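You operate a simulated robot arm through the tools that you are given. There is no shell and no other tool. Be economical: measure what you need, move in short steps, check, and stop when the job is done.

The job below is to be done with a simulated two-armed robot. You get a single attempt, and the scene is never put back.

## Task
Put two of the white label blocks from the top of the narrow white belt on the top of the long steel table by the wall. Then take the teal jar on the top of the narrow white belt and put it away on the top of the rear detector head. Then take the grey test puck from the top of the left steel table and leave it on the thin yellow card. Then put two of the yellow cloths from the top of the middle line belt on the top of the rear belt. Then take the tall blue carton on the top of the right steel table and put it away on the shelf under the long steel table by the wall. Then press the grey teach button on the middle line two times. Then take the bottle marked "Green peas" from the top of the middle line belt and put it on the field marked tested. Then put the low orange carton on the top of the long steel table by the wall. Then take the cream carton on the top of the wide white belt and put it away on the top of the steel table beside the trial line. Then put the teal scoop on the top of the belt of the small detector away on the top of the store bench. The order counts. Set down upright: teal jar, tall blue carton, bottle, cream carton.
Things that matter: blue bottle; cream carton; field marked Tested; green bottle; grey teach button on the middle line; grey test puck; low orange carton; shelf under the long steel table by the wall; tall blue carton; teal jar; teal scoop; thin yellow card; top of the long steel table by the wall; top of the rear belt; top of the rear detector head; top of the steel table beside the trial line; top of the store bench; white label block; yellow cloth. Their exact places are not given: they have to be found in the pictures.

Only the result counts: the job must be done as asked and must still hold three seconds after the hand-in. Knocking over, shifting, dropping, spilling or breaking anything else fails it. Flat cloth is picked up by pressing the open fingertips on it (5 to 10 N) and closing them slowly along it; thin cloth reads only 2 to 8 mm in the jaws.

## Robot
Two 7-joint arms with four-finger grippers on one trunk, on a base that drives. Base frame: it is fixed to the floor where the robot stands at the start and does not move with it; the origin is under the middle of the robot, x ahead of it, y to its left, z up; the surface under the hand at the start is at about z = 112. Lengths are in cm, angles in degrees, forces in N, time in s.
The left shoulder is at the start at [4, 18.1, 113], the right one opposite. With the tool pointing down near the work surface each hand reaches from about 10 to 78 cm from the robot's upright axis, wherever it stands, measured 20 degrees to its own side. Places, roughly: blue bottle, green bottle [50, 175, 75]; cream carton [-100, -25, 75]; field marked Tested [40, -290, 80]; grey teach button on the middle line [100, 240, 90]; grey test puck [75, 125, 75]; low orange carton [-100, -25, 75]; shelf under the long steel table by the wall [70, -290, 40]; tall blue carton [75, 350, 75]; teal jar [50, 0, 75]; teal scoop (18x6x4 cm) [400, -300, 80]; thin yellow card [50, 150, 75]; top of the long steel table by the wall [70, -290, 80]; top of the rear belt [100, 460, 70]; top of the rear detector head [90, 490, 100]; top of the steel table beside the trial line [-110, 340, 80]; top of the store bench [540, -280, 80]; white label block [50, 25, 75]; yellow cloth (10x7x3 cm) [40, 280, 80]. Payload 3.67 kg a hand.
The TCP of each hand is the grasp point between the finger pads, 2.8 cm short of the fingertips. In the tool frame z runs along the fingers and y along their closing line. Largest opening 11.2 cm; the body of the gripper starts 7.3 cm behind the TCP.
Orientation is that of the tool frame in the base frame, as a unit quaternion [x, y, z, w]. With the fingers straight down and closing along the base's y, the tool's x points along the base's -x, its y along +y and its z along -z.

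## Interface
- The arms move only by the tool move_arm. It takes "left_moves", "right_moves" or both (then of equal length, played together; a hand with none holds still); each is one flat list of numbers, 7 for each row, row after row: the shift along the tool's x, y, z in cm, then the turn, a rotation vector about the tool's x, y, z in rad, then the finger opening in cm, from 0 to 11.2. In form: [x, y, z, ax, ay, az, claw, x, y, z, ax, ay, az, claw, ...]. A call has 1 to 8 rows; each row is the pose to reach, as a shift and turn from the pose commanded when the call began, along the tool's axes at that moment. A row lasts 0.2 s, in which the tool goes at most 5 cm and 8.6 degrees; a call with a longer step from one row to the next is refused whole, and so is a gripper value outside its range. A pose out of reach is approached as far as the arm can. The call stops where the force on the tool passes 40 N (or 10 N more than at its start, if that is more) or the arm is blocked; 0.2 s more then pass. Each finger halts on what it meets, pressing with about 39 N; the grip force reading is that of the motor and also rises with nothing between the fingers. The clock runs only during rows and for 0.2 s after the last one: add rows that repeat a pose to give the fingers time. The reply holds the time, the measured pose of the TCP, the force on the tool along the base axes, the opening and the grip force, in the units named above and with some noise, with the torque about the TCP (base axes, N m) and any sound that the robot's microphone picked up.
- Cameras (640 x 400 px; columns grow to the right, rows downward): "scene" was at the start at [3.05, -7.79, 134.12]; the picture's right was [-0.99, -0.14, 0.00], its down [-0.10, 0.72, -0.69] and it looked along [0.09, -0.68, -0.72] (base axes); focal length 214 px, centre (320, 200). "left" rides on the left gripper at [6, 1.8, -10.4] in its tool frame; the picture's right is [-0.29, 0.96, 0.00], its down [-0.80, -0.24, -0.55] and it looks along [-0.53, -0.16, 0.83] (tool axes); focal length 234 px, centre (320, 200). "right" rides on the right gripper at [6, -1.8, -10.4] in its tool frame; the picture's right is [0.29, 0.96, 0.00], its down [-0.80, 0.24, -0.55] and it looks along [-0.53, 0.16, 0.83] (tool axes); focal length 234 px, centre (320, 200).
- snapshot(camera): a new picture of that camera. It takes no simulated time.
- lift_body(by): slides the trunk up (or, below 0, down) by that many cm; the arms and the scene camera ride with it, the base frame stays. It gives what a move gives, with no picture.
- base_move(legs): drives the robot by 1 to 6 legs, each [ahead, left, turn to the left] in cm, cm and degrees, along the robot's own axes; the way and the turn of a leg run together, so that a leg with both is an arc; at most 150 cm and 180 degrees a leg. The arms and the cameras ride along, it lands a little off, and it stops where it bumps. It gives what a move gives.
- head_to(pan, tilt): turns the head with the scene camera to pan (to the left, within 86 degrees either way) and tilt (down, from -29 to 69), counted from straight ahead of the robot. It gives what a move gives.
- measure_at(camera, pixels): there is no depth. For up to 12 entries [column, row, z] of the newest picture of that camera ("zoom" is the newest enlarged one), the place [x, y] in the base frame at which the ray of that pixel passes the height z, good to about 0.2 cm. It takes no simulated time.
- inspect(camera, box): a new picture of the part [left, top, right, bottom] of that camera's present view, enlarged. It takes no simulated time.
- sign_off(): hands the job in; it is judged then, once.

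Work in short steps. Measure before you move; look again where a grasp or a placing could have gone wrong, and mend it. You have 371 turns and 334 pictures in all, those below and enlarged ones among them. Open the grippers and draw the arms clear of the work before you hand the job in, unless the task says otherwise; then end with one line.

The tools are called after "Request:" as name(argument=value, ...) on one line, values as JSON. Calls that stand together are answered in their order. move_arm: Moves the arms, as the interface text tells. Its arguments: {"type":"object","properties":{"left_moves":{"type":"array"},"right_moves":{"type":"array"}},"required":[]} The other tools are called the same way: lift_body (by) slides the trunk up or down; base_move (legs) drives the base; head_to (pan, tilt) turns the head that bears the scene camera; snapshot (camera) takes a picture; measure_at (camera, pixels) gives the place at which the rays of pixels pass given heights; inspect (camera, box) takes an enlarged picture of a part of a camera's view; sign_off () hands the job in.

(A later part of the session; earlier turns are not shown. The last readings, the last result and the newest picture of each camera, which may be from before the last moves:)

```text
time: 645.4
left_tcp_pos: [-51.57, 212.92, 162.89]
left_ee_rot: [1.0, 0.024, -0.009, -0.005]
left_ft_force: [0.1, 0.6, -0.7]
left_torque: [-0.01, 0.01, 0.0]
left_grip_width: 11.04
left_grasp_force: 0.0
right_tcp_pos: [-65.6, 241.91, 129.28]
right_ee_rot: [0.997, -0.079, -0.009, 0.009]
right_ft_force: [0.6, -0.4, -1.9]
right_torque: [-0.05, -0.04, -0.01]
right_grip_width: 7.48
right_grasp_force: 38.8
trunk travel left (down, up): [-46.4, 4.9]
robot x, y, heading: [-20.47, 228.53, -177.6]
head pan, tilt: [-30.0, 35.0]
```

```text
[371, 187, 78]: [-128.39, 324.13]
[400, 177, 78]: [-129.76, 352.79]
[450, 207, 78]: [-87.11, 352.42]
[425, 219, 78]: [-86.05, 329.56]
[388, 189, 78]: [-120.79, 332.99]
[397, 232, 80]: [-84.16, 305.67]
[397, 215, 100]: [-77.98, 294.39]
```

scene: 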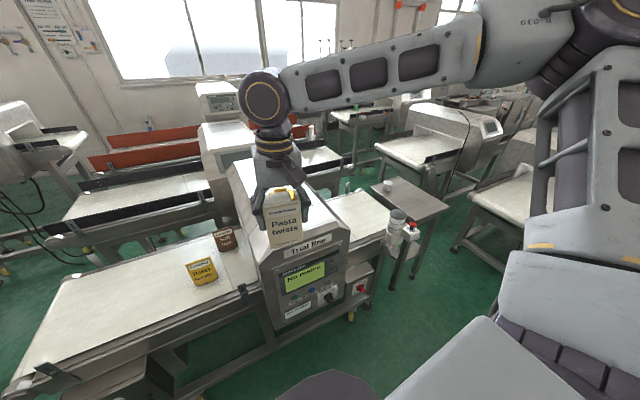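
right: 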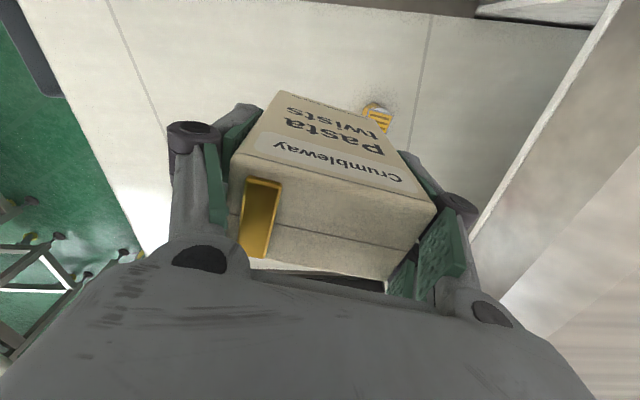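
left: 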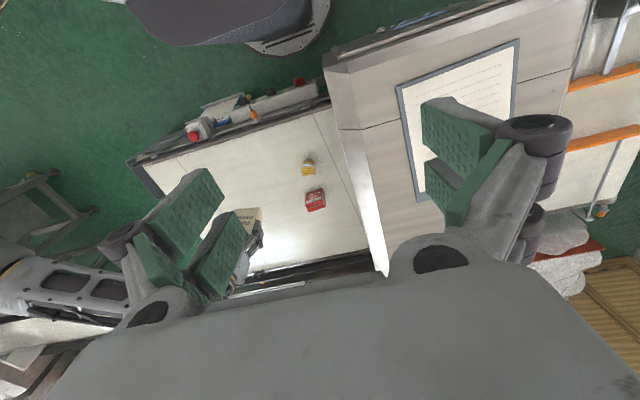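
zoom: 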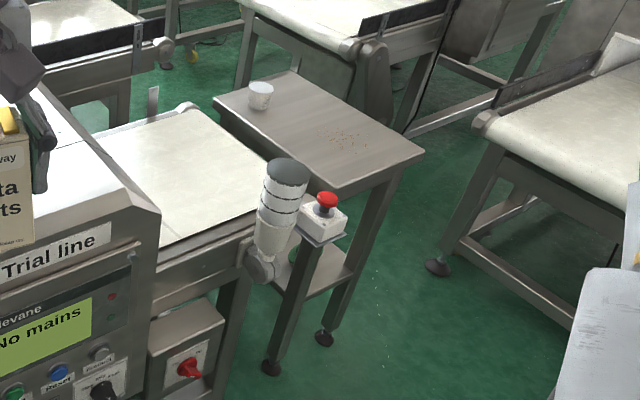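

Table: x −130…−86, y 324…352. I'll place the cream carton near (−100,344). Drive right 98 and ahead 20.

Request:
base_move(legs=[[0, 0, -2.5], [0, -98, 0], [18, 0, 0]])

Request:
head_to(pan=-5, tilt=45)

Request:
snapshot(camera="scene")

Request:
snapshot(camera="right")

```text
time: 652.1
left_tcp_pos: [-68.62, 312.22, 162.92]
left_ee_rot: [1.0, -0.012, -0.011, -0.004]
left_ft_force: [0.2, 1.0, 0.1]
left_torque: [0.0, 0.07, 0.0]
left_grip_width: 10.97
left_grasp_force: 0.0
right_tcp_pos: [-80.74, 342.19, 129.57]
right_ee_rot: [0.993, -0.115, -0.011, 0.009]
right_ft_force: [1.1, 0.0, -1.5]
right_torque: [0.02, 0.04, -0.03]
right_grip_width: 7.49
right_grasp_force: 39.4
trunk travel left (down, up): [-46.4, 4.9]
robot x, y, heading: [-37.07, 325.87, 178.6]
head pan, tilt: [-30.0, 35.0]
```

```text
time: 653.0
left_tcp_pos: [-69.33, 312.26, 162.86]
left_ee_rot: [1.0, -0.012, -0.009, -0.005]
left_ft_force: [0.3, 0.4, -0.8]
left_torque: [-0.02, -0.04, 0.01]
left_grip_width: 11.0
left_grasp_force: 0.0
right_tcp_pos: [-81.3, 342.16, 129.34]
right_ee_rot: [0.993, -0.115, -0.009, 0.008]
right_ft_force: [0.7, -0.7, -1.0]
right_torque: [-0.02, -0.01, 0.01]
right_grip_width: 7.48
right_grasp_force: 39.2
trunk travel left (down, up): [-46.4, 4.9]
robot x, y, heading: [-37.06, 325.65, 178.7]
head pan, tilt: [-5.0, 45.0]
```

```text
114 pictures are left
```

scene: 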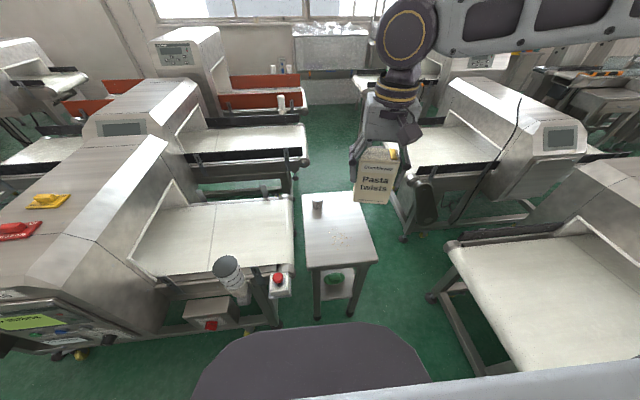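

```text
113 pictures are left
```

right: 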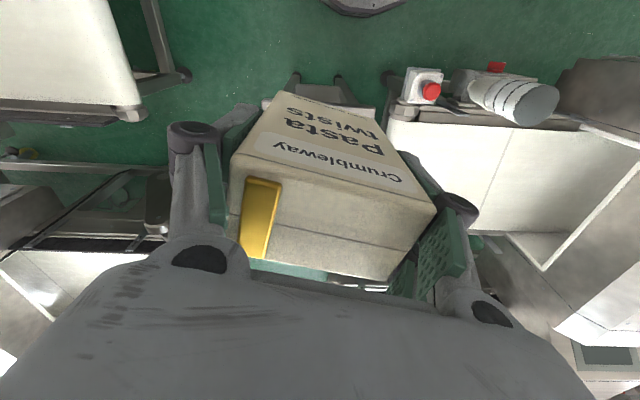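

Measure table corners from here.

Request:
measure_at(camera="scene", pixels=[[311, 268, 79], [378, 260, 79], [302, 196, 79], [355, 192, 79], [318, 214, 79], [345, 240, 79], [228, 262, 110], [278, 280, 85]])

```text
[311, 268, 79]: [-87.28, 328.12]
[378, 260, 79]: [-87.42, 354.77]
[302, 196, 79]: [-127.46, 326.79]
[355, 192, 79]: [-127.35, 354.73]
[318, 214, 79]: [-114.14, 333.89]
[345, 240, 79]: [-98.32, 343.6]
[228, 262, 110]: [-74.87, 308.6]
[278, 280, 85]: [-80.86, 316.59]
```

Extend to (−100,344), then lower the trunk.

Request:
move_arm(right_moves=[-4.6, 0.6, 0, 0, 0, 0, 5.5, -9.3, 1.2, 0, 0, 0, 0, 5.5, -14, 1.9, 1, 0, 0, 0, 5.5, -18.6, 2.5, 2, 0, 0, 0, 5.5, -18.6, 2.5, 5, 0, 0, 0, 5.5])

Request:
lift_body(by=-28)

Request:
snapshot(camera="scene")

Request:
snapshot(camera="right")

```text
time: 654.2
left_tcp_pos: [-69.25, 312.28, 162.85]
left_ee_rot: [1.0, -0.012, -0.009, -0.005]
left_ft_force: [0.0, -0.4, 0.0]
left_torque: [0.02, 0.0, 0.01]
left_grip_width: 10.99
left_grasp_force: 0.1
right_tcp_pos: [-99.99, 343.96, 124.49]
right_ee_rot: [0.993, -0.115, -0.009, 0.008]
right_ft_force: [0.6, 0.3, -1.3]
right_torque: [-0.01, -0.04, 0.02]
right_grip_width: 7.48
right_grasp_force: 39.1
trunk travel left (down, up): [-46.4, 4.9]
robot x, y, heading: [-37.19, 326.07, 178.4]
head pan, tilt: [-5.0, 45.0]
```

```text
time: 657.0
left_tcp_pos: [-69.18, 312.3, 134.84]
left_ee_rot: [1.0, -0.013, -0.009, -0.005]
left_ft_force: [-0.2, 0.5, 0.2]
left_torque: [-0.02, -0.03, 0.02]
left_grip_width: 10.99
left_grasp_force: 0.1
right_tcp_pos: [-99.71, 343.93, 96.51]
right_ee_rot: [0.993, -0.115, -0.009, 0.008]
right_ft_force: [0.2, -0.1, -2.6]
right_torque: [-0.01, -0.03, 0.02]
right_grip_width: 7.46
right_grasp_force: 39.2
trunk travel left (down, up): [-18.4, 32.9]
robot x, y, heading: [-36.97, 325.74, 178.6]
head pan, tilt: [-5.0, 45.0]
```

```text
112 pictures are left
```

scene: 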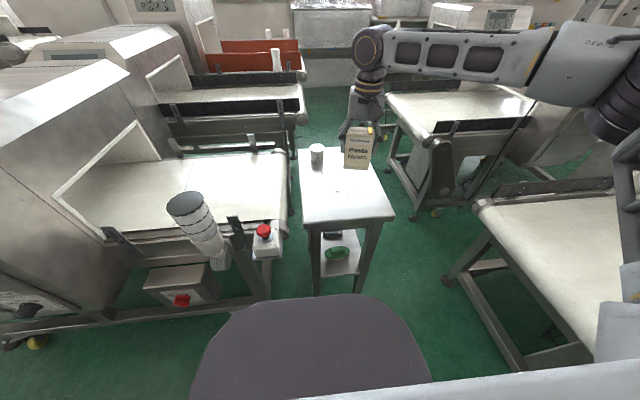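

```text
111 pictures are left
```

right: 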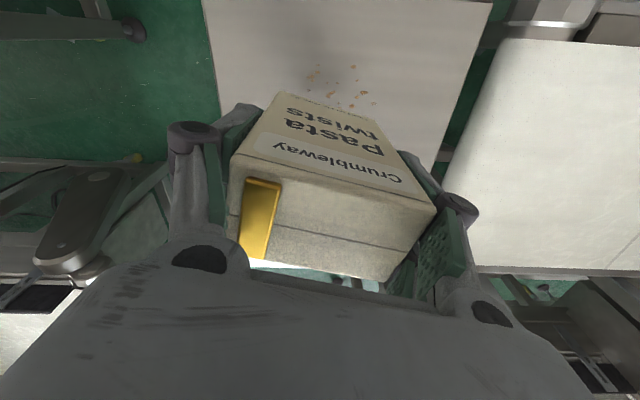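

Lower to contact.

Request:
lift_body(by=-7)

Request:
lift_body(by=-1.5)

```text
time: 658.1
left_tcp_pos: [-69.16, 312.26, 127.86]
left_ee_rot: [1.0, -0.012, -0.009, -0.004]
left_ft_force: [0.7, 0.3, 0.4]
left_torque: [0.01, 0.02, 0.01]
left_grip_width: 11.01
left_grasp_force: 0.0
right_tcp_pos: [-99.74, 343.87, 89.52]
right_ee_rot: [0.993, -0.114, -0.01, 0.008]
right_ft_force: [-0.3, -0.7, -1.0]
right_torque: [0.03, -0.01, -0.01]
right_grip_width: 7.46
right_grasp_force: 38.5
trunk travel left (down, up): [-11.4, 39.9]
robot x, y, heading: [-36.96, 325.81, 178.4]
head pan, tilt: [-5.0, 45.0]
```

```text
time: 658.8
left_tcp_pos: [-69.18, 312.22, 126.29]
left_ee_rot: [1.0, -0.012, -0.01, -0.004]
left_ft_force: [0.0, -0.3, 0.4]
left_torque: [0.01, 0.01, -0.01]
left_grip_width: 11.01
left_grasp_force: 0.0
right_tcp_pos: [-99.57, 343.83, 88.02]
right_ee_rot: [0.993, -0.115, -0.01, 0.009]
right_ft_force: [0.9, -1.4, -1.2]
right_torque: [-0.01, 0.02, 0.02]
right_grip_width: 7.47
right_grasp_force: 39.1
trunk travel left (down, up): [-9.9, 41.4]
robot x, y, heading: [-36.98, 325.95, 178.5]
head pan, tilt: [-5.0, 45.0]
```

Not yet touching; continue in small steps.

Request:
lift_body(by=-1)

Request:
lift_body(by=-0.8)

```text
time: 659.3
left_tcp_pos: [-69.15, 312.29, 125.3]
left_ee_rot: [1.0, -0.012, -0.009, -0.005]
left_ft_force: [-0.3, 0.1, 0.4]
left_torque: [-0.01, 0.01, 0.01]
left_grip_width: 10.98
left_grasp_force: 0.0
right_tcp_pos: [-99.66, 343.86, 86.9]
right_ee_rot: [0.993, -0.114, -0.01, 0.008]
right_ft_force: [0.1, 0.5, -1.3]
right_torque: [0.02, 0.0, 0.0]
right_grip_width: 7.46
right_grasp_force: 38.7
trunk travel left (down, up): [-8.9, 42.4]
robot x, y, heading: [-36.87, 325.68, 178.5]
head pan, tilt: [-5.0, 45.0]
```

```text
time: 659.9
left_tcp_pos: [-69.12, 312.31, 124.42]
left_ee_rot: [1.0, -0.012, -0.009, -0.005]
left_ft_force: [-0.2, 0.2, 0.0]
left_torque: [0.01, 0.03, 0.04]
left_grip_width: 10.99
left_grasp_force: 0.1
right_tcp_pos: [-99.76, 343.87, 86.1]
right_ee_rot: [0.993, -0.115, -0.01, 0.009]
right_ft_force: [-0.4, 0.6, -1.5]
right_torque: [-0.01, 0.04, 0.02]
right_grip_width: 7.47
right_grasp_force: 39.0
trunk travel left (down, up): [-8.1, 43.2]
robot x, y, heading: [-36.81, 325.8, 178.6]
head pan, tilt: [-5.0, 45.0]
```

Continue lowering.

Request:
lift_body(by=-1)

Request:
lift_body(by=-1)

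Request:
inspect(camera="scene", box=[270, 60, 430, 240])

```text
time: 660.5
left_tcp_pos: [-69.12, 312.27, 123.44]
left_ee_rot: [1.0, -0.013, -0.01, -0.004]
left_ft_force: [0.2, -0.4, 0.9]
left_torque: [0.02, 0.0, 0.0]
left_grip_width: 10.97
left_grasp_force: 0.1
right_tcp_pos: [-99.75, 343.88, 85.01]
right_ee_rot: [0.993, -0.115, -0.01, 0.009]
right_ft_force: [0.5, 0.0, -2.3]
right_torque: [-0.01, 0.02, -0.02]
right_grip_width: 7.47
right_grasp_force: 39.4
trunk travel left (down, up): [-7.1, 44.2]
robot x, y, heading: [-36.98, 326.01, 178.5]
head pan, tilt: [-5.0, 45.0]
```

```text
time: 661.1
left_tcp_pos: [-69.14, 312.26, 122.59]
left_ee_rot: [1.0, -0.013, -0.01, -0.005]
left_ft_force: [1.0, 0.7, 0.0]
left_torque: [0.0, -0.02, 0.01]
left_grip_width: 11.01
left_grasp_force: 0.0
right_tcp_pos: [-99.7, 343.92, 84.03]
right_ee_rot: [0.993, -0.114, -0.009, 0.009]
right_ft_force: [-0.6, 0.8, -1.4]
right_torque: [0.02, 0.02, 0.01]
right_grip_width: 7.47
right_grasp_force: 38.8
trunk travel left (down, up): [-6.1, 45.2]
robot x, y, heading: [-37.13, 325.8, 178.9]
head pan, tilt: [-5.0, 45.0]
```

```text
2.22 times, centred on (350, 150) of scene
```

zoom: 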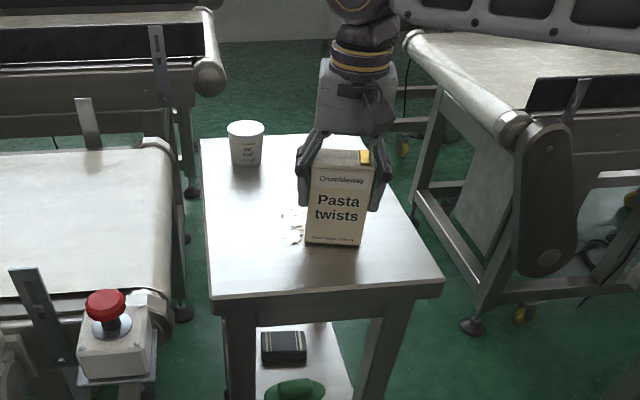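

Almost there; continue.

Request:
lift_body(by=-0.8)

Request:
lift_body(by=-0.8)

```text
time: 661.6
left_tcp_pos: [-68.93, 312.2, 121.71]
left_ee_rot: [1.0, -0.012, -0.012, -0.004]
left_ft_force: [-0.9, -0.5, -0.4]
left_torque: [0.02, -0.01, -0.04]
left_grip_width: 11.0
left_grasp_force: 0.0
right_tcp_pos: [-99.79, 343.89, 83.75]
right_ee_rot: [0.993, -0.114, -0.013, 0.009]
right_ft_force: [-1.9, 3.3, 27.7]
right_torque: [0.06, -0.54, 0.06]
right_grip_width: 7.47
right_grasp_force: 38.8
trunk travel left (down, up): [-5.3, 46.0]
robot x, y, heading: [-37.15, 325.92, 178.3]
head pan, tilt: [-5.0, 45.0]
```

```text
time: 662.0
left_tcp_pos: [-69.07, 312.19, 121.41]
left_ee_rot: [1.0, -0.012, -0.009, -0.004]
left_ft_force: [0.7, 0.3, -0.8]
left_torque: [0.0, -0.03, 0.02]
left_grip_width: 11.0
left_grasp_force: 0.0
right_tcp_pos: [-99.73, 343.82, 83.66]
right_ee_rot: [0.993, -0.115, -0.015, 0.01]
right_ft_force: [5.2, -0.3, 12.4]
right_torque: [0.42, -0.72, -0.19]
right_grip_width: 7.47
right_grasp_force: 38.9
trunk travel left (down, up): [-5.0, 46.3]
robot x, y, heading: [-36.93, 325.72, 178.5]
head pan, tilt: [-5.0, 45.0]
stopped: the force on the tool passed its limit at 45 N (the readings are from after the stop); the commanded pose is now the measured one
```

Contact. Open and rise.

Request:
move_arm(right_moves=[0, 0, -0.2, 0, 0, 0, 7.8, 0, 0, -0.2, 0, 0, 0, 8.8, 0, 0, -0.2, 0, 0, 0, 10, 0, 0, -0.2, 0, 0, 0, 10])

Request:
lift_body(by=40)

Request:
snapshot(camera="scene")

```text
time: 663.0
left_tcp_pos: [-69.09, 312.19, 121.28]
left_ee_rot: [1.0, -0.013, -0.009, -0.005]
left_ft_force: [-0.1, 0.1, 0.7]
left_torque: [0.01, -0.04, -0.04]
left_grip_width: 11.02
left_grasp_force: 0.0
right_tcp_pos: [-99.95, 343.84, 83.65]
right_ee_rot: [0.993, -0.116, -0.013, 0.01]
right_ft_force: [-0.7, -0.7, -0.5]
right_torque: [0.0, 0.02, -0.04]
right_grip_width: 9.98
right_grasp_force: 0.1
trunk travel left (down, up): [-5.0, 46.3]
robot x, y, heading: [-36.81, 325.24, 178.5]
head pan, tilt: [-5.0, 45.0]
```

```text
time: 666.8
left_tcp_pos: [-69.21, 312.26, 161.52]
left_ee_rot: [1.0, -0.012, -0.01, -0.004]
left_ft_force: [0.2, -0.3, 0.4]
left_torque: [-0.01, 0.0, -0.04]
left_grip_width: 10.96
left_grasp_force: 0.1
right_tcp_pos: [-99.84, 343.94, 123.87]
right_ee_rot: [0.993, -0.116, -0.013, 0.01]
right_ft_force: [0.1, 0.2, -0.1]
right_torque: [-0.03, -0.01, -0.02]
right_grip_width: 10.0
right_grasp_force: 0.1
trunk travel left (down, up): [-45.0, 6.3]
robot x, y, heading: [-36.7, 326.04, 178.5]
head pan, tilt: [-5.0, 45.0]
```

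```text
109 pictures are left
```

scene: 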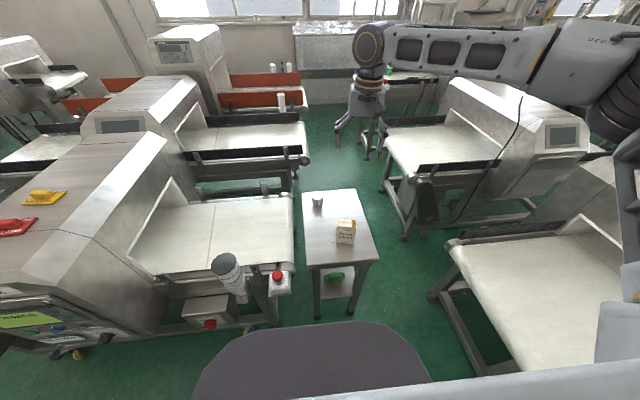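

Cream carton stands on the table. Last: the teal scoop. Retract and drive back down the aisle.

Request:
move_arm(right_moves=[4, -1, -0.5, 0, 0, 0, 10, 8, -2, -1, 0, 0, 0, 10, 12, -3, -1.5, 0, 0, 0, 10, 16, -4, -2, 0, 0, 0, 10, 19, -4, -2, 0, 0, 0, 10])

Request:
base_move(legs=[[-17, 0, 1.4], [0, 150, 0], [0, 140, 0]])

```text
time: 668.0
left_tcp_pos: [-68.85, 312.2, 161.58]
left_ee_rot: [1.0, -0.012, -0.01, -0.005]
left_ft_force: [-0.3, -0.3, -0.1]
left_torque: [-0.02, 0.02, 0.02]
left_grip_width: 11.0
left_grasp_force: 0.0
right_tcp_pos: [-80.28, 343.39, 125.2]
right_ee_rot: [0.993, -0.117, -0.014, 0.01]
right_ft_force: [-0.6, -0.2, 0.4]
right_torque: [0.02, 0.05, 0.0]
right_grip_width: 10.0
right_grasp_force: 0.1
trunk travel left (down, up): [-45.0, 6.3]
robot x, y, heading: [-36.96, 326.28, 178.4]
head pan, tilt: [-5.0, 45.0]
```

```text
time: 683.7
left_tcp_pos: [-48.2, 18.38, 161.51]
left_ee_rot: [1.0, 0.01, -0.01, -0.005]
left_ft_force: [-0.4, -0.5, 0.3]
left_torque: [0.01, -0.03, 0.01]
left_grip_width: 10.99
left_grasp_force: 0.2
right_tcp_pos: [-60.96, 48.88, 125.29]
right_ee_rot: [0.995, -0.094, -0.012, 0.01]
right_ft_force: [0.3, 0.4, 0.4]
right_torque: [0.02, 0.01, 0.04]
right_grip_width: 10.01
right_grasp_force: 0.0
trunk travel left (down, up): [-45.0, 6.3]
robot x, y, heading: [-16.54, 33.35, -178.8]
head pan, tilt: [-5.0, 45.0]
```

Request:
base_move(legs=[[0, 0, -1.2], [0, 150, 0], [8, 85, 0], [0, 0, 180], [0, -20, 0], [130, 0, 0]])

Request:
head_to(pan=-20, tilt=20)

Request:
snapshot(camera="scene")

```text
time: 711.8
left_tcp_pos: [134.63, -208.27, 161.48]
left_ee_rot: [-0.011, 1.0, -0.004, 0.01]
left_ft_force: [-0.3, 0.6, -0.1]
left_torque: [0.0, -0.01, -0.01]
left_grip_width: 10.98
left_grasp_force: 0.1
right_tcp_pos: [147.4, -238.67, 125.42]
right_ee_rot: [0.093, 0.996, 0.009, 0.012]
right_ft_force: [-0.1, -1.2, 0.5]
right_torque: [0.0, 0.0, -0.01]
right_grip_width: 10.02
right_grasp_force: 0.0
trunk travel left (down, up): [-45.0, 6.3]
robot x, y, heading: [103.06, -223.77, 1.1]
head pan, tilt: [-5.0, 45.0]
```

```text
time: 712.7
left_tcp_pos: [134.77, -208.22, 161.51]
left_ee_rot: [-0.012, 1.0, -0.004, 0.01]
left_ft_force: [-0.2, 0.7, 0.3]
left_torque: [0.01, -0.01, -0.03]
left_grip_width: 11.01
left_grasp_force: 0.1
right_tcp_pos: [147.43, -238.85, 125.19]
right_ee_rot: [0.093, 0.995, 0.011, 0.014]
right_ft_force: [0.5, 0.6, 0.5]
right_torque: [0.01, 0.01, -0.03]
right_grip_width: 10.0
right_grasp_force: 0.1
trunk travel left (down, up): [-45.0, 6.3]
robot x, y, heading: [103.02, -223.37, 1.2]
head pan, tilt: [-20.0, 20.0]
```

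```text
108 pictures are left
```

scene: 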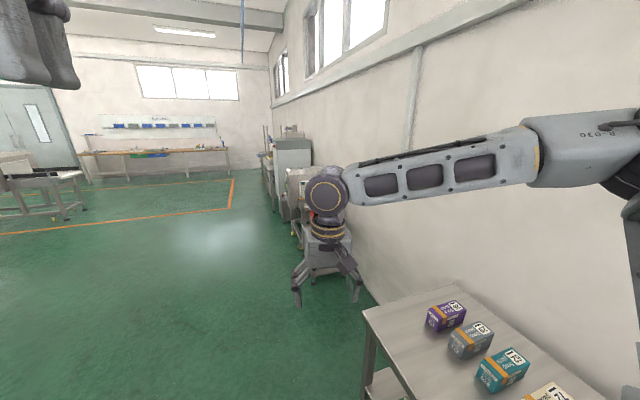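

Continue ahead, keeping y≈−210.

Request:
base_move(legs=[[140, 8, -1], [100, 0, 0]])

Request:
head_to(pan=-50, tilt=32)

Request:
snapshot(camera="scene")

Request:
head_to(pan=-15, tilt=25)

Request:
snapshot(camera="scene")

```text
time: 725.0
left_tcp_pos: [377.81, -194.47, 161.55]
left_ee_rot: [-0.013, 1.0, -0.005, 0.009]
left_ft_force: [-0.2, 0.9, -1.0]
left_torque: [0.0, -0.05, 0.0]
left_grip_width: 11.02
left_grasp_force: 0.1
right_tcp_pos: [390.68, -224.99, 125.28]
right_ee_rot: [0.091, 0.996, 0.01, 0.014]
right_ft_force: [0.3, -0.2, 0.8]
right_torque: [-0.02, 0.0, 0.04]
right_grip_width: 10.0
right_grasp_force: 0.0
trunk travel left (down, up): [-45.0, 6.3]
robot x, y, heading: [346.76, -209.57, 1.4]
head pan, tilt: [-20.0, 20.0]
```

```text
time: 726.0
left_tcp_pos: [378.01, -194.46, 161.64]
left_ee_rot: [-0.012, 1.0, -0.004, 0.01]
left_ft_force: [-0.2, 0.1, -0.5]
left_torque: [-0.01, -0.02, -0.01]
left_grip_width: 10.99
left_grasp_force: 0.1
right_tcp_pos: [390.55, -225.06, 125.15]
right_ee_rot: [0.091, 0.996, 0.01, 0.014]
right_ft_force: [1.0, -1.0, 0.0]
right_torque: [-0.04, 0.01, 0.01]
right_grip_width: 9.97
right_grasp_force: 0.0
trunk travel left (down, up): [-45.0, 6.3]
robot x, y, heading: [346.24, -209.72, 1.4]
head pan, tilt: [-50.0, 32.0]
```

```text
107 pictures are left
```

scene: 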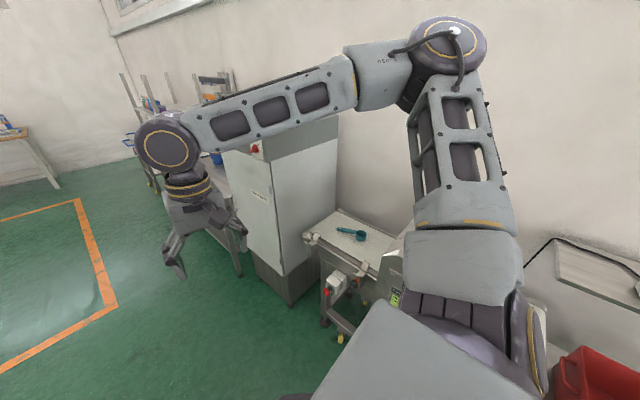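

```text
time: 727.0
left_tcp_pos: [377.94, -194.33, 161.56]
left_ee_rot: [-0.012, 1.0, -0.004, 0.009]
left_ft_force: [0.1, -1.0, 0.0]
left_torque: [-0.02, 0.03, 0.0]
left_grip_width: 10.99
left_grasp_force: 0.1
right_tcp_pos: [390.61, -225.06, 125.29]
right_ee_rot: [0.092, 0.996, 0.01, 0.014]
right_ft_force: [-0.1, 0.1, -0.8]
right_torque: [0.01, 0.03, -0.01]
right_grip_width: 9.99
right_grasp_force: 0.1
trunk travel left (down, up): [-45.0, 6.3]
robot x, y, heading: [346.58, -209.66, 1.3]
head pan, tilt: [-15.0, 25.0]
```

```text
106 pictures are left
```

scene: 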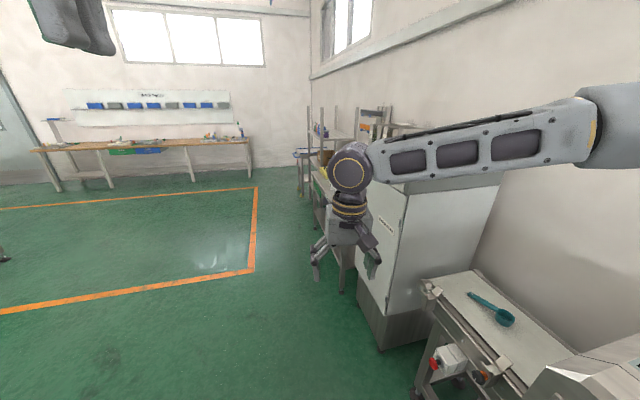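

Scoop visible at (490,307). Measure and face it: turn right 90.

Request:
measure_at(camera="scene", pixels=[[470, 295, 80], [503, 318, 80], [425, 290, 80], [470, 272, 80], [378, 345, 0], [340, 290, 0], [415, 395, 0], [345, 210, 80]])

Request:
base_move(legs=[[45, 0, 0], [0, 0, -91]])

Request:
head_to(pan=0, tilt=40)

Request:
snapshot(camera="scene")

```text
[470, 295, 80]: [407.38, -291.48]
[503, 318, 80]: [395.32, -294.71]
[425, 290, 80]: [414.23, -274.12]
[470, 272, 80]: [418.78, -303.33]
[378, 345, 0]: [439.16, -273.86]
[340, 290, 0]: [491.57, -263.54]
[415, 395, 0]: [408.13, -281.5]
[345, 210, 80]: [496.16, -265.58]
```

```text
time: 734.1
left_tcp_pos: [404.99, -240.71, 161.44]
left_ee_rot: [0.712, 0.702, -0.01, 0.004]
left_ft_force: [0.2, 0.7, -0.1]
left_torque: [-0.01, 0.03, 0.01]
left_grip_width: 11.0
left_grasp_force: 0.1
right_tcp_pos: [373.79, -252.17, 125.28]
right_ee_rot: [0.781, 0.624, -0.003, 0.016]
right_ft_force: [-0.6, 0.4, 0.1]
right_torque: [-0.01, 0.01, -0.01]
right_grip_width: 10.01
right_grasp_force: 0.0
trunk travel left (down, up): [-45.0, 6.3]
robot x, y, heading: [390.97, -208.61, -90.8]
head pan, tilt: [-15.0, 25.0]
```

```text
time: 734.8
left_tcp_pos: [404.85, -240.61, 161.55]
left_ee_rot: [0.713, 0.701, -0.009, 0.004]
left_ft_force: [-0.2, 0.0, 0.2]
left_torque: [-0.04, 0.0, 0.01]
left_grip_width: 11.03
left_grasp_force: 0.1
right_tcp_pos: [373.84, -252.11, 125.33]
right_ee_rot: [0.781, 0.624, -0.002, 0.017]
right_ft_force: [-0.2, -0.7, -0.2]
right_torque: [0.01, -0.01, -0.01]
right_grip_width: 10.01
right_grasp_force: 0.0
trunk travel left (down, up): [-45.0, 6.3]
robot x, y, heading: [391.05, -208.54, -91.1]
head pan, tilt: [0.0, 40.0]
```

```text
105 pictures are left
```

scene: 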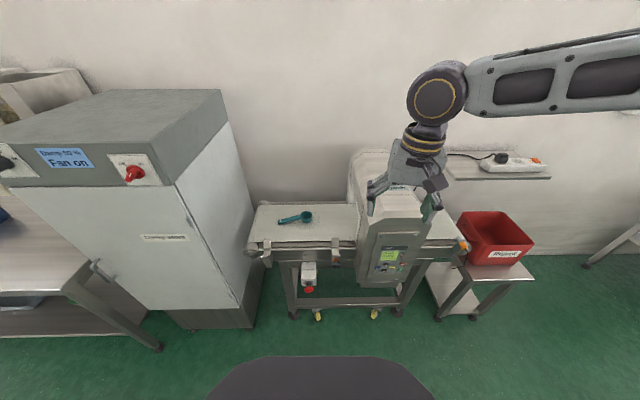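

Measure the scoop precisely.

Request:
inspect(camera="scene", box=[230, 180, 390, 280])

Request:
measure_at(camera="zoom", pixels=[[190, 155, 80], [300, 145, 80], [245, 150, 80], [110, 90, 78], [450, 90, 78], [90, 260, 78], [430, 255, 78]])

```text
4.00 times, centred on (310, 230) of scene
```

zoom: 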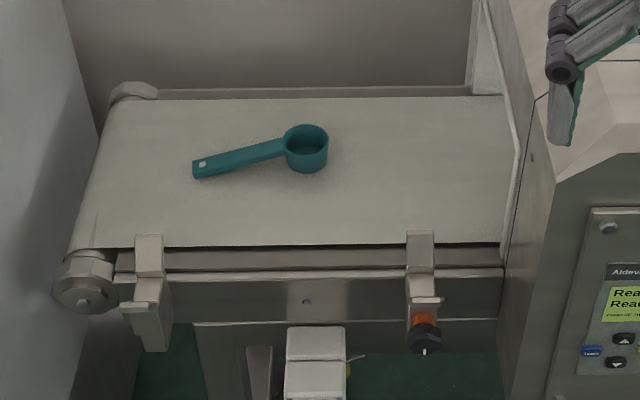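

```text
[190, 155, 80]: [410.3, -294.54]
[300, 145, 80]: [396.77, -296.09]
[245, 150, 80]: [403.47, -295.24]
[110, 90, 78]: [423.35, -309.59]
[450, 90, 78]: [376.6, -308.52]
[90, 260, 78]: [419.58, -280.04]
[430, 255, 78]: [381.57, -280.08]
```

Plan: grip the round bowl (centre ≈(397,−296)) with the right hand at 45° to the handle. Drive left 20, ahead 26; rotate the tool ~22°.

Request:
base_move(legs=[[24, 20, 1]])

Request:
move_arm(right_moves=[-2, 0, 0, 0, 0, 0.13, 9, -4, 0, 0, 0, 0, 0.26, 9, -6, 0, 0, 0, 0, 0.377, 9])

Request:
snapshot(camera="scene")

Request:
snapshot(camera="right")

```text
time: 736.9
left_tcp_pos: [424.51, -264.71, 161.49]
left_ee_rot: [0.708, 0.706, -0.01, 0.004]
left_ft_force: [-0.2, 0.3, 0.1]
left_torque: [-0.06, -0.05, 0.01]
left_grip_width: 11.02
left_grasp_force: 0.0
right_tcp_pos: [393.68, -276.8, 125.15]
right_ee_rot: [0.777, 0.63, -0.002, 0.018]
right_ft_force: [-0.5, -0.5, -0.9]
right_torque: [0.01, 0.0, -0.03]
right_grip_width: 10.0
right_grasp_force: 0.0
trunk travel left (down, up): [-45.0, 6.3]
robot x, y, heading: [410.18, -233.11, -90.5]
head pan, tilt: [0.0, 40.0]
```

```text
time: 737.7
left_tcp_pos: [424.59, -265.12, 161.39]
left_ee_rot: [0.708, 0.707, -0.011, 0.003]
left_ft_force: [0.1, -0.5, 0.2]
left_torque: [0.03, 0.01, 0.01]
left_grip_width: 10.99
left_grasp_force: 0.0
right_tcp_pos: [392.41, -282.84, 125.35]
right_ee_rot: [0.882, 0.472, 0.002, 0.016]
right_ft_force: [0.4, 0.2, 0.7]
right_torque: [0.04, 0.0, 0.03]
right_grip_width: 9.03
right_grasp_force: 0.0
trunk travel left (down, up): [-45.0, 6.3]
robot x, y, heading: [410.44, -232.97, -90.3]
head pan, tilt: [0.0, 40.0]
```

```text
103 pictures are left
```

scene: 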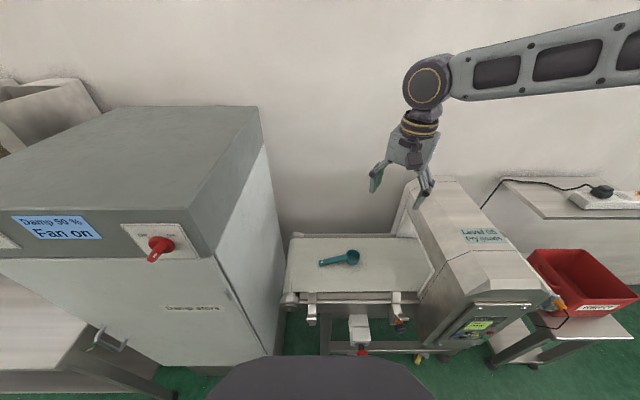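

```text
102 pictures are left
```

right: 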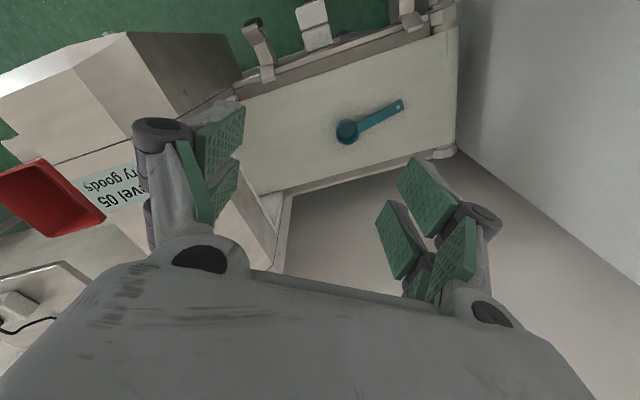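

Triangulate the bowl, and retract the left hand.

Request:
measure_at(camera="right", pixels=[[347, 131, 82], [347, 131, 78], [400, 104, 80], [338, 136, 82], [357, 126, 82]])

Request:
inspect(camera="scene", box=[290, 220, 430, 320])

Request:
move_arm(left_moves=[4, 0, 0, 0, 0, 0, 11, 8, 0, 0, 0, 0, 0, 11, 12, 2, 0, 0, 0, 0, 11, 15, 4, 0, 0, 0, 0, 11])

```text
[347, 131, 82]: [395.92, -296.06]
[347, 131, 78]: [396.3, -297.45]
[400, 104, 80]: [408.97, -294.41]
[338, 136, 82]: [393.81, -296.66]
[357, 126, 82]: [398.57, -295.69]
```

```text
4.00 times, centred on (360, 270) of scene
```

zoom: 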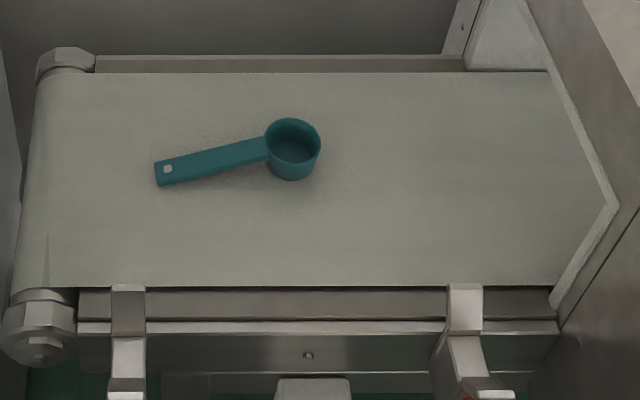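

```text
time: 738.7
left_tcp_pos: [428.26, -249.93, 160.16]
left_ee_rot: [0.708, 0.706, -0.013, 0.004]
left_ft_force: [-0.2, 0.2, 0.6]
left_torque: [-0.04, 0.01, 0.03]
left_grip_width: 10.99
left_grasp_force: 0.1
left hand out of reach, approached as far as the arm can: row 4
right_tcp_pos: [392.41, -282.57, 125.51]
right_ee_rot: [0.881, 0.473, -0.001, 0.017]
right_ft_force: [-1.0, 1.7, 1.0]
right_torque: [-0.07, 0.01, 0.0]
right_grip_width: 9.01
right_grasp_force: 0.0
trunk travel left (down, up): [-45.0, 6.3]
robot x, y, heading: [410.24, -232.49, -90.1]
head pan, tilt: [0.0, 40.0]
```

Request:
measure_at(camera="zoom", pixels=[[293, 142, 84], [293, 142, 82], [293, 142, 80], [293, 142, 78], [160, 172, 80], [265, 142, 80], [321, 142, 80]])

```text
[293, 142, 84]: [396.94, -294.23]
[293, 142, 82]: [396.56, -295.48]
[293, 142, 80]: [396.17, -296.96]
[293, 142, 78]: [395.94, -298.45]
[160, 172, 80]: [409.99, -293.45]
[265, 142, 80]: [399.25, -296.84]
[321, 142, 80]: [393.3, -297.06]
```

Bowl ≈(396.3,−296.6), top ≈80.3. Move above, then lower.

Request:
move_arm(right_moves=[-2.4, 2.8, 0, 0, 0, 0, 9, -4.8, 5.5, 1, 0, 0, 0, 9, -7.2, 8.3, 2, 0, 0, 0, 9, -9.5, 11, 3, 0, 0, 0, 9, -9.5, 11, 3, 0, 0, 0, 9])

Request:
lift_body(by=-20)

Request:
snapshot(camera="right")

Request:
snapshot(camera="scene")

```text
time: 739.9
left_tcp_pos: [428.13, -250.27, 160.32]
left_ee_rot: [0.708, 0.707, -0.012, 0.004]
left_ft_force: [-0.5, -0.3, -1.1]
left_torque: [-0.03, 0.01, -0.03]
left_grip_width: 10.99
left_grasp_force: 0.1
right_tcp_pos: [395.38, -295.85, 122.89]
right_ee_rot: [0.881, 0.472, 0.002, 0.018]
right_ft_force: [-0.3, -0.4, -0.2]
right_torque: [0.01, 0.02, -0.02]
right_grip_width: 9.01
right_grasp_force: 0.1
right hand out of reach, approached as far as the arm can: row 4, 5
trunk travel left (down, up): [-45.0, 6.3]
robot x, y, heading: [409.98, -233.38, -90.2]
head pan, tilt: [0.0, 40.0]
```

```text
time: 742.1
left_tcp_pos: [428.25, -250.47, 140.31]
left_ee_rot: [0.707, 0.707, -0.012, 0.004]
left_ft_force: [0.3, -0.6, 0.1]
left_torque: [0.0, -0.01, 0.02]
left_grip_width: 11.0
left_grasp_force: 0.1
right_tcp_pos: [395.54, -295.94, 102.91]
right_ee_rot: [0.881, 0.474, 0.001, 0.017]
right_ft_force: [-0.1, 0.1, 0.2]
right_torque: [-0.01, -0.01, 0.03]
right_grip_width: 8.98
right_grasp_force: 0.0
trunk travel left (down, up): [-25.0, 26.3]
robot x, y, heading: [410.17, -233.18, -90.4]
head pan, tilt: [0.0, 40.0]
```

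```text
100 pictures are left
```

right: 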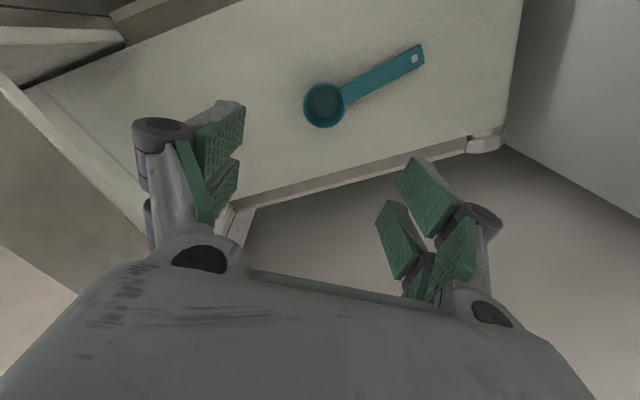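

```text
99 pictures are left
```

scene: 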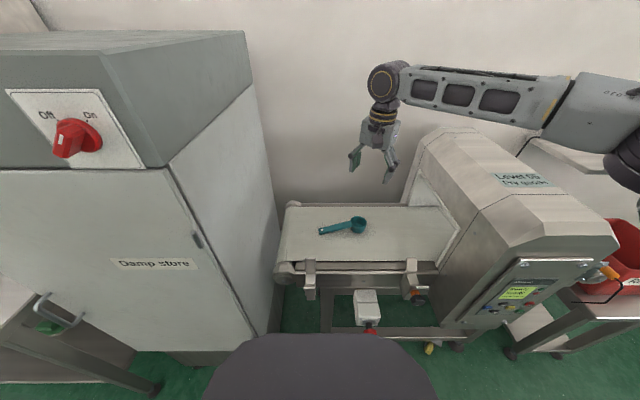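

Check the bowl offset in this view.

Request:
measure_at(camera="right", pixels=[[324, 103, 80.3], [305, 103, 80.3], [343, 103, 80.3], [324, 84, 80.3], [324, 124, 78], [418, 52, 79]])

Request:
measure_at(camera="scene", pixels=[[70, 150, 125], [70, 150, 120], [165, 165, 110], [455, 130, 105], [357, 222, 80]])

```text
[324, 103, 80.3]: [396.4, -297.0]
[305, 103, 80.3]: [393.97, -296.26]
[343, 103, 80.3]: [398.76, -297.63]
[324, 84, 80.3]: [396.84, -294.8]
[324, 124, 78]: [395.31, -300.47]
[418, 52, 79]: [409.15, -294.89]
```

```text
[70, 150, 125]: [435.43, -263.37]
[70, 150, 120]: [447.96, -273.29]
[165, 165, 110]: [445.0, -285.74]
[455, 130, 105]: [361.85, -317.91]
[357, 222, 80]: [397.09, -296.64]
```

Shift y_t +1.4 and lower by arm 10 cm; then trunk.

Request:
move_arm(right_moves=[-0.2, 1.4, 3, 0, 0, 0, 9, -0.2, 1.4, 7, 0, 0, 0, 9, -0.2, 1.4, 10, 0, 0, 0, 9, -0.2, 1.4, 10, 0, 0, 0, 9])

Request:
lift_body(by=-8)

Request:
snapshot(camera="right")

```text
time: 743.1
left_tcp_pos: [428.14, -250.37, 140.23]
left_ee_rot: [0.708, 0.707, -0.012, 0.004]
left_ft_force: [0.7, 0.7, -0.8]
left_torque: [-0.03, -0.02, 0.0]
left_grip_width: 10.99
left_grasp_force: 0.0
right_tcp_pos: [394.83, -295.31, 93.44]
right_ee_rot: [0.88, 0.474, 0.001, 0.018]
right_ft_force: [-0.2, -0.6, -0.7]
right_torque: [0.02, 0.01, 0.01]
right_grip_width: 8.99
right_grasp_force: 0.1
right hand out of reach, approached as far as the arm can: row 1, 2, 3, 4
trunk travel left (down, up): [-25.0, 26.3]
robot x, y, heading: [410.34, -233.05, -90.2]
head pan, tilt: [0.0, 40.0]
```

```text
time: 744.3
left_tcp_pos: [428.21, -250.36, 132.25]
left_ee_rot: [0.708, 0.706, -0.012, 0.003]
left_ft_force: [-0.5, 0.0, 0.0]
left_torque: [0.0, -0.02, -0.03]
left_grip_width: 11.01
left_grasp_force: 0.0
right_tcp_pos: [394.87, -295.18, 85.44]
right_ee_rot: [0.881, 0.474, 0.001, 0.018]
right_ft_force: [-1.1, -0.1, 1.2]
right_torque: [-0.02, -0.01, 0.0]
right_grip_width: 8.99
right_grasp_force: 0.1
trunk travel left (down, up): [-17.0, 34.3]
robot x, y, heading: [410.29, -232.81, -90.5]
head pan, tilt: [0.0, 40.0]
```

```text
98 pictures are left
```

right: 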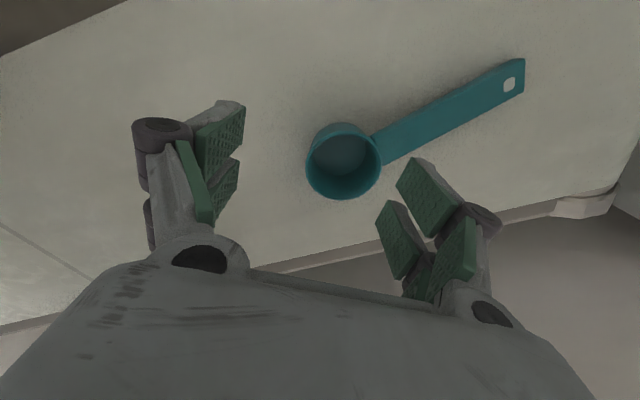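

Use the base for the remaining offset.

Request:
measure_at(camera="right", pixels=[[343, 160, 80.3], [307, 160, 80.3], [380, 160, 80.3]])

Request:
base_move(legs=[[1.6, 1.7, 0]])

Request:
snapshot(camera="right")

```text
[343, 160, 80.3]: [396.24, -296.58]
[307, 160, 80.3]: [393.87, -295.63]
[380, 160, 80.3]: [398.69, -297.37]
```

```text
time: 745.1
left_tcp_pos: [429.8, -251.72, 132.19]
left_ee_rot: [0.707, 0.707, -0.011, 0.003]
left_ft_force: [0.3, -0.3, -1.1]
left_torque: [0.0, 0.01, -0.01]
left_grip_width: 11.01
left_grasp_force: 0.1
right_tcp_pos: [396.57, -296.81, 85.42]
right_ee_rot: [0.881, 0.473, 0.002, 0.018]
right_ft_force: [-0.2, 0.5, -0.4]
right_torque: [-0.01, -0.04, -0.03]
right_grip_width: 9.03
right_grasp_force: 0.0
trunk travel left (down, up): [-17.0, 34.3]
robot x, y, heading: [412.04, -234.53, -90.1]
head pan, tilt: [0.0, 40.0]
```

```text
97 pictures are left
```

right: 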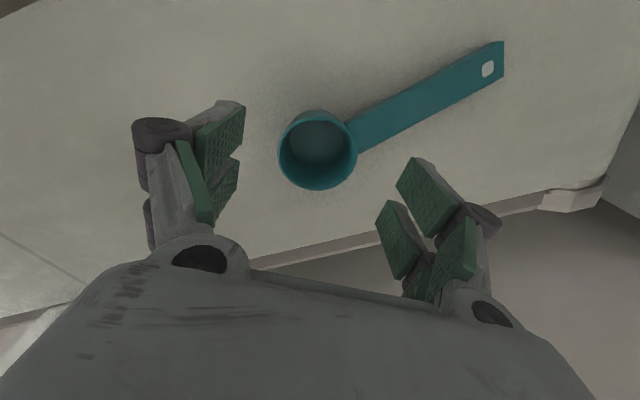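

Centred. Lower 5.9 and close gently.

Request:
lift_body(by=-5.7)

Request:
move_arm(right_moves=[0, 0, 0, 0, 0, 0, 7.5, 0, 0, 0, 0, 0, 0, 6, 0, 0, 0, 0, 0, 0, 5, 0, 0, 0, 0, 0, 0, 4.5, 0, 0, 0, 0, 0, 0, 4.5])

Request:
snapshot(camera="right")

```text
time: 746.1
left_tcp_pos: [430.38, -251.47, 126.51]
left_ee_rot: [0.707, 0.707, -0.014, 0.004]
left_ft_force: [0.5, -0.6, 0.0]
left_torque: [0.01, 0.01, -0.02]
left_grip_width: 11.01
left_grasp_force: 0.1
right_tcp_pos: [397.02, -296.94, 81.29]
right_ee_rot: [0.88, 0.474, -0.006, 0.028]
right_ft_force: [-0.2, 0.6, 0.7]
right_torque: [0.01, 0.03, 0.01]
right_grip_width: 8.99
right_grasp_force: 0.1
trunk travel left (down, up): [-11.3, 40.0]
robot x, y, heading: [411.6, -234.59, -90.2]
head pan, tilt: [0.0, 40.0]
```

```text
time: 747.3
left_tcp_pos: [430.29, -251.51, 126.48]
left_ee_rot: [0.707, 0.707, -0.015, 0.004]
left_ft_force: [-0.5, 0.0, -0.1]
left_torque: [0.0, 0.01, 0.0]
left_grip_width: 10.99
left_grasp_force: 0.0
right_tcp_pos: [396.99, -297.06, 81.62]
right_ee_rot: [0.881, 0.473, -0.005, 0.03]
right_ft_force: [-13.6, 2.4, 31.7]
right_torque: [-0.11, -1.2, -0.05]
right_grip_width: 6.44
right_grasp_force: 38.7
trunk travel left (down, up): [-11.3, 40.0]
robot x, y, heading: [412.09, -234.78, -90.3]
head pan, tilt: [0.0, 40.0]
```

```text
96 pictures are left
```

right: 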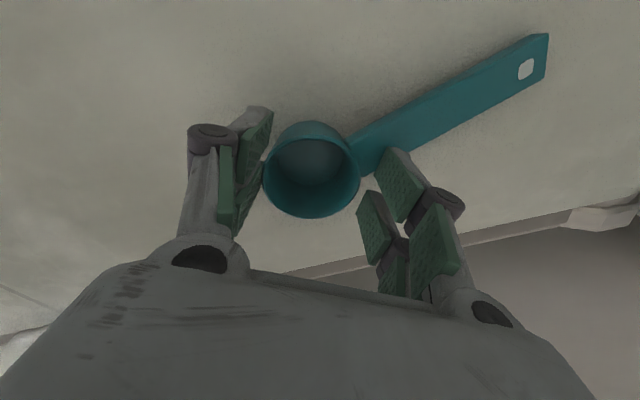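

Gripped at 6.4 cm with some side force. Lift a little and look.

Request:
lift_body(by=8)

Request:
snapshot(camera="right")

Request:
snapshot(camera="scene")

```text
time: 747.6
left_tcp_pos: [430.1, -251.47, 126.47]
left_ee_rot: [0.707, 0.707, -0.014, 0.004]
left_ft_force: [-0.4, 0.5, 0.7]
left_torque: [-0.03, -0.01, -0.02]
left_grip_width: 10.98
left_grasp_force: 0.0
right_tcp_pos: [396.93, -297.34, 82.06]
right_ee_rot: [0.881, 0.471, -0.005, 0.038]
right_ft_force: [-6.4, 6.2, 43.1]
right_torque: [-0.6, -0.8, -0.18]
right_grip_width: 5.22
right_grasp_force: 38.7
trunk travel left (down, up): [-11.5, 39.9]
robot x, y, heading: [412.14, -234.78, -90.1]
head pan, tilt: [0.0, 40.0]
stopped: the force on the tool passed its limit at 60 N (the readings are from after the stop); the commanded pose is now the measured one
```

```text
95 pictures are left
```

right: 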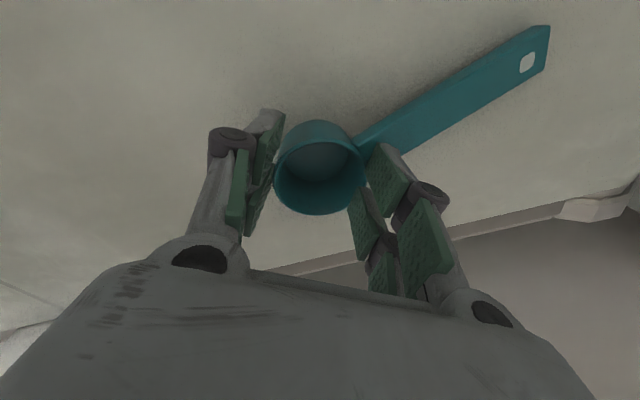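

```text
94 pictures are left
```

scene: 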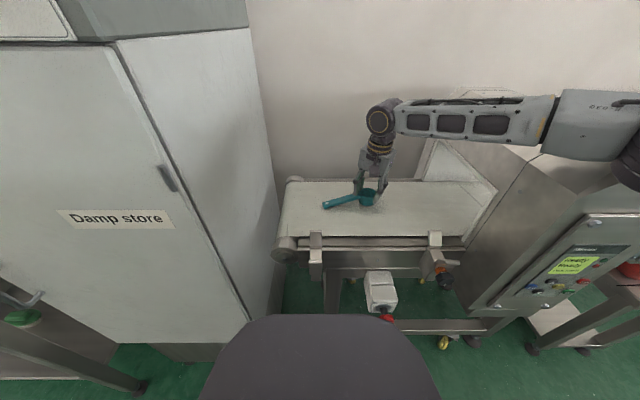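

Open the fingers, rise, and re-plan (forearm seems to rest on the detector head).

Request:
move_arm(right_moves=[0, 0, 0, 0, 0, 0, 7, 0, 0, 0, 0, 0, 0, 9, 0, 0, 0, 0, 0, 0, 9.5, 0, 0, -2, 0, 0, 0, 9.5, 0, 0, -5, 0, 0, 0, 9.5])

Request:
lift_body(by=8)

Request:
head_to(pan=-25, tilt=35)

Request:
snapshot(camera="scene")

Request:
snapshot(camera="right")

```text
time: 748.8
left_tcp_pos: [429.98, -251.75, 126.55]
left_ee_rot: [0.707, 0.707, -0.013, 0.005]
left_ft_force: [-0.8, 0.8, -0.6]
left_torque: [0.02, 0.06, 0.0]
left_grip_width: 11.01
left_grasp_force: 0.1
right_tcp_pos: [396.56, -296.98, 86.1]
right_ee_rot: [0.881, 0.473, -0.003, 0.029]
right_ft_force: [0.5, 0.1, -0.2]
right_torque: [-0.03, 0.05, -0.03]
right_grip_width: 9.52
right_grasp_force: 0.0
trunk travel left (down, up): [-11.5, 39.9]
robot x, y, heading: [411.64, -234.75, -90.1]
head pan, tilt: [0.0, 40.0]
```

```text
time: 749.9
left_tcp_pos: [429.84, -251.87, 134.62]
left_ee_rot: [0.708, 0.706, -0.012, 0.005]
left_ft_force: [-0.5, -0.1, 0.3]
left_torque: [0.0, 0.01, 0.02]
left_grip_width: 10.99
left_grasp_force: 0.1
right_tcp_pos: [396.53, -297.21, 94.09]
right_ee_rot: [0.881, 0.473, -0.002, 0.03]
right_ft_force: [0.6, 0.1, -0.7]
right_torque: [0.0, 0.01, 0.01]
right_grip_width: 9.5
right_grasp_force: 0.2
trunk travel left (down, up): [-19.5, 31.9]
robot x, y, heading: [411.91, -234.93, -90.2]
head pan, tilt: [0.0, 40.0]
```

```text
time: 750.8
left_tcp_pos: [429.89, -251.88, 134.55]
left_ee_rot: [0.707, 0.707, -0.012, 0.005]
left_ft_force: [-0.4, 1.3, 0.3]
left_torque: [-0.01, 0.04, -0.01]
left_grip_width: 10.99
left_grasp_force: 0.0
right_tcp_pos: [396.46, -297.23, 94.05]
right_ee_rot: [0.881, 0.473, -0.002, 0.03]
right_ft_force: [-0.1, 0.5, -1.1]
right_torque: [0.0, 0.01, 0.0]
right_grip_width: 9.49
right_grasp_force: 0.1
trunk travel left (down, up): [-19.5, 31.9]
robot x, y, heading: [411.82, -234.7, -90.0]
head pan, tilt: [-25.0, 35.0]
```

```text
93 pictures are left
```

scene: 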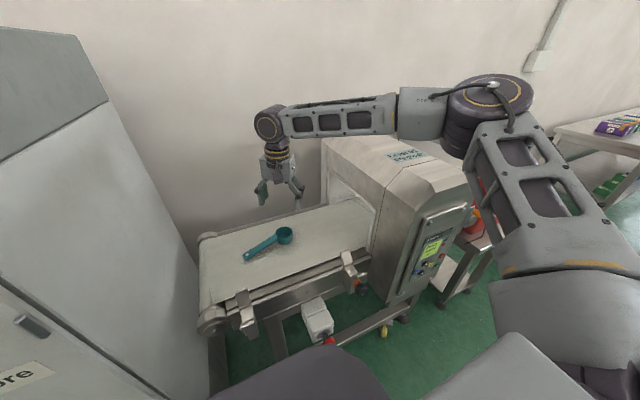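

```text
92 pictures are left
```

right: 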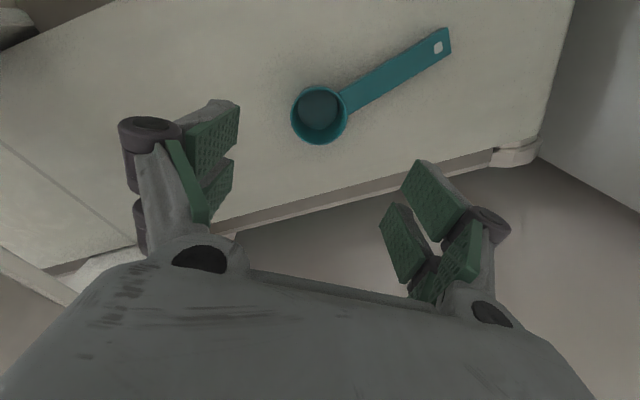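

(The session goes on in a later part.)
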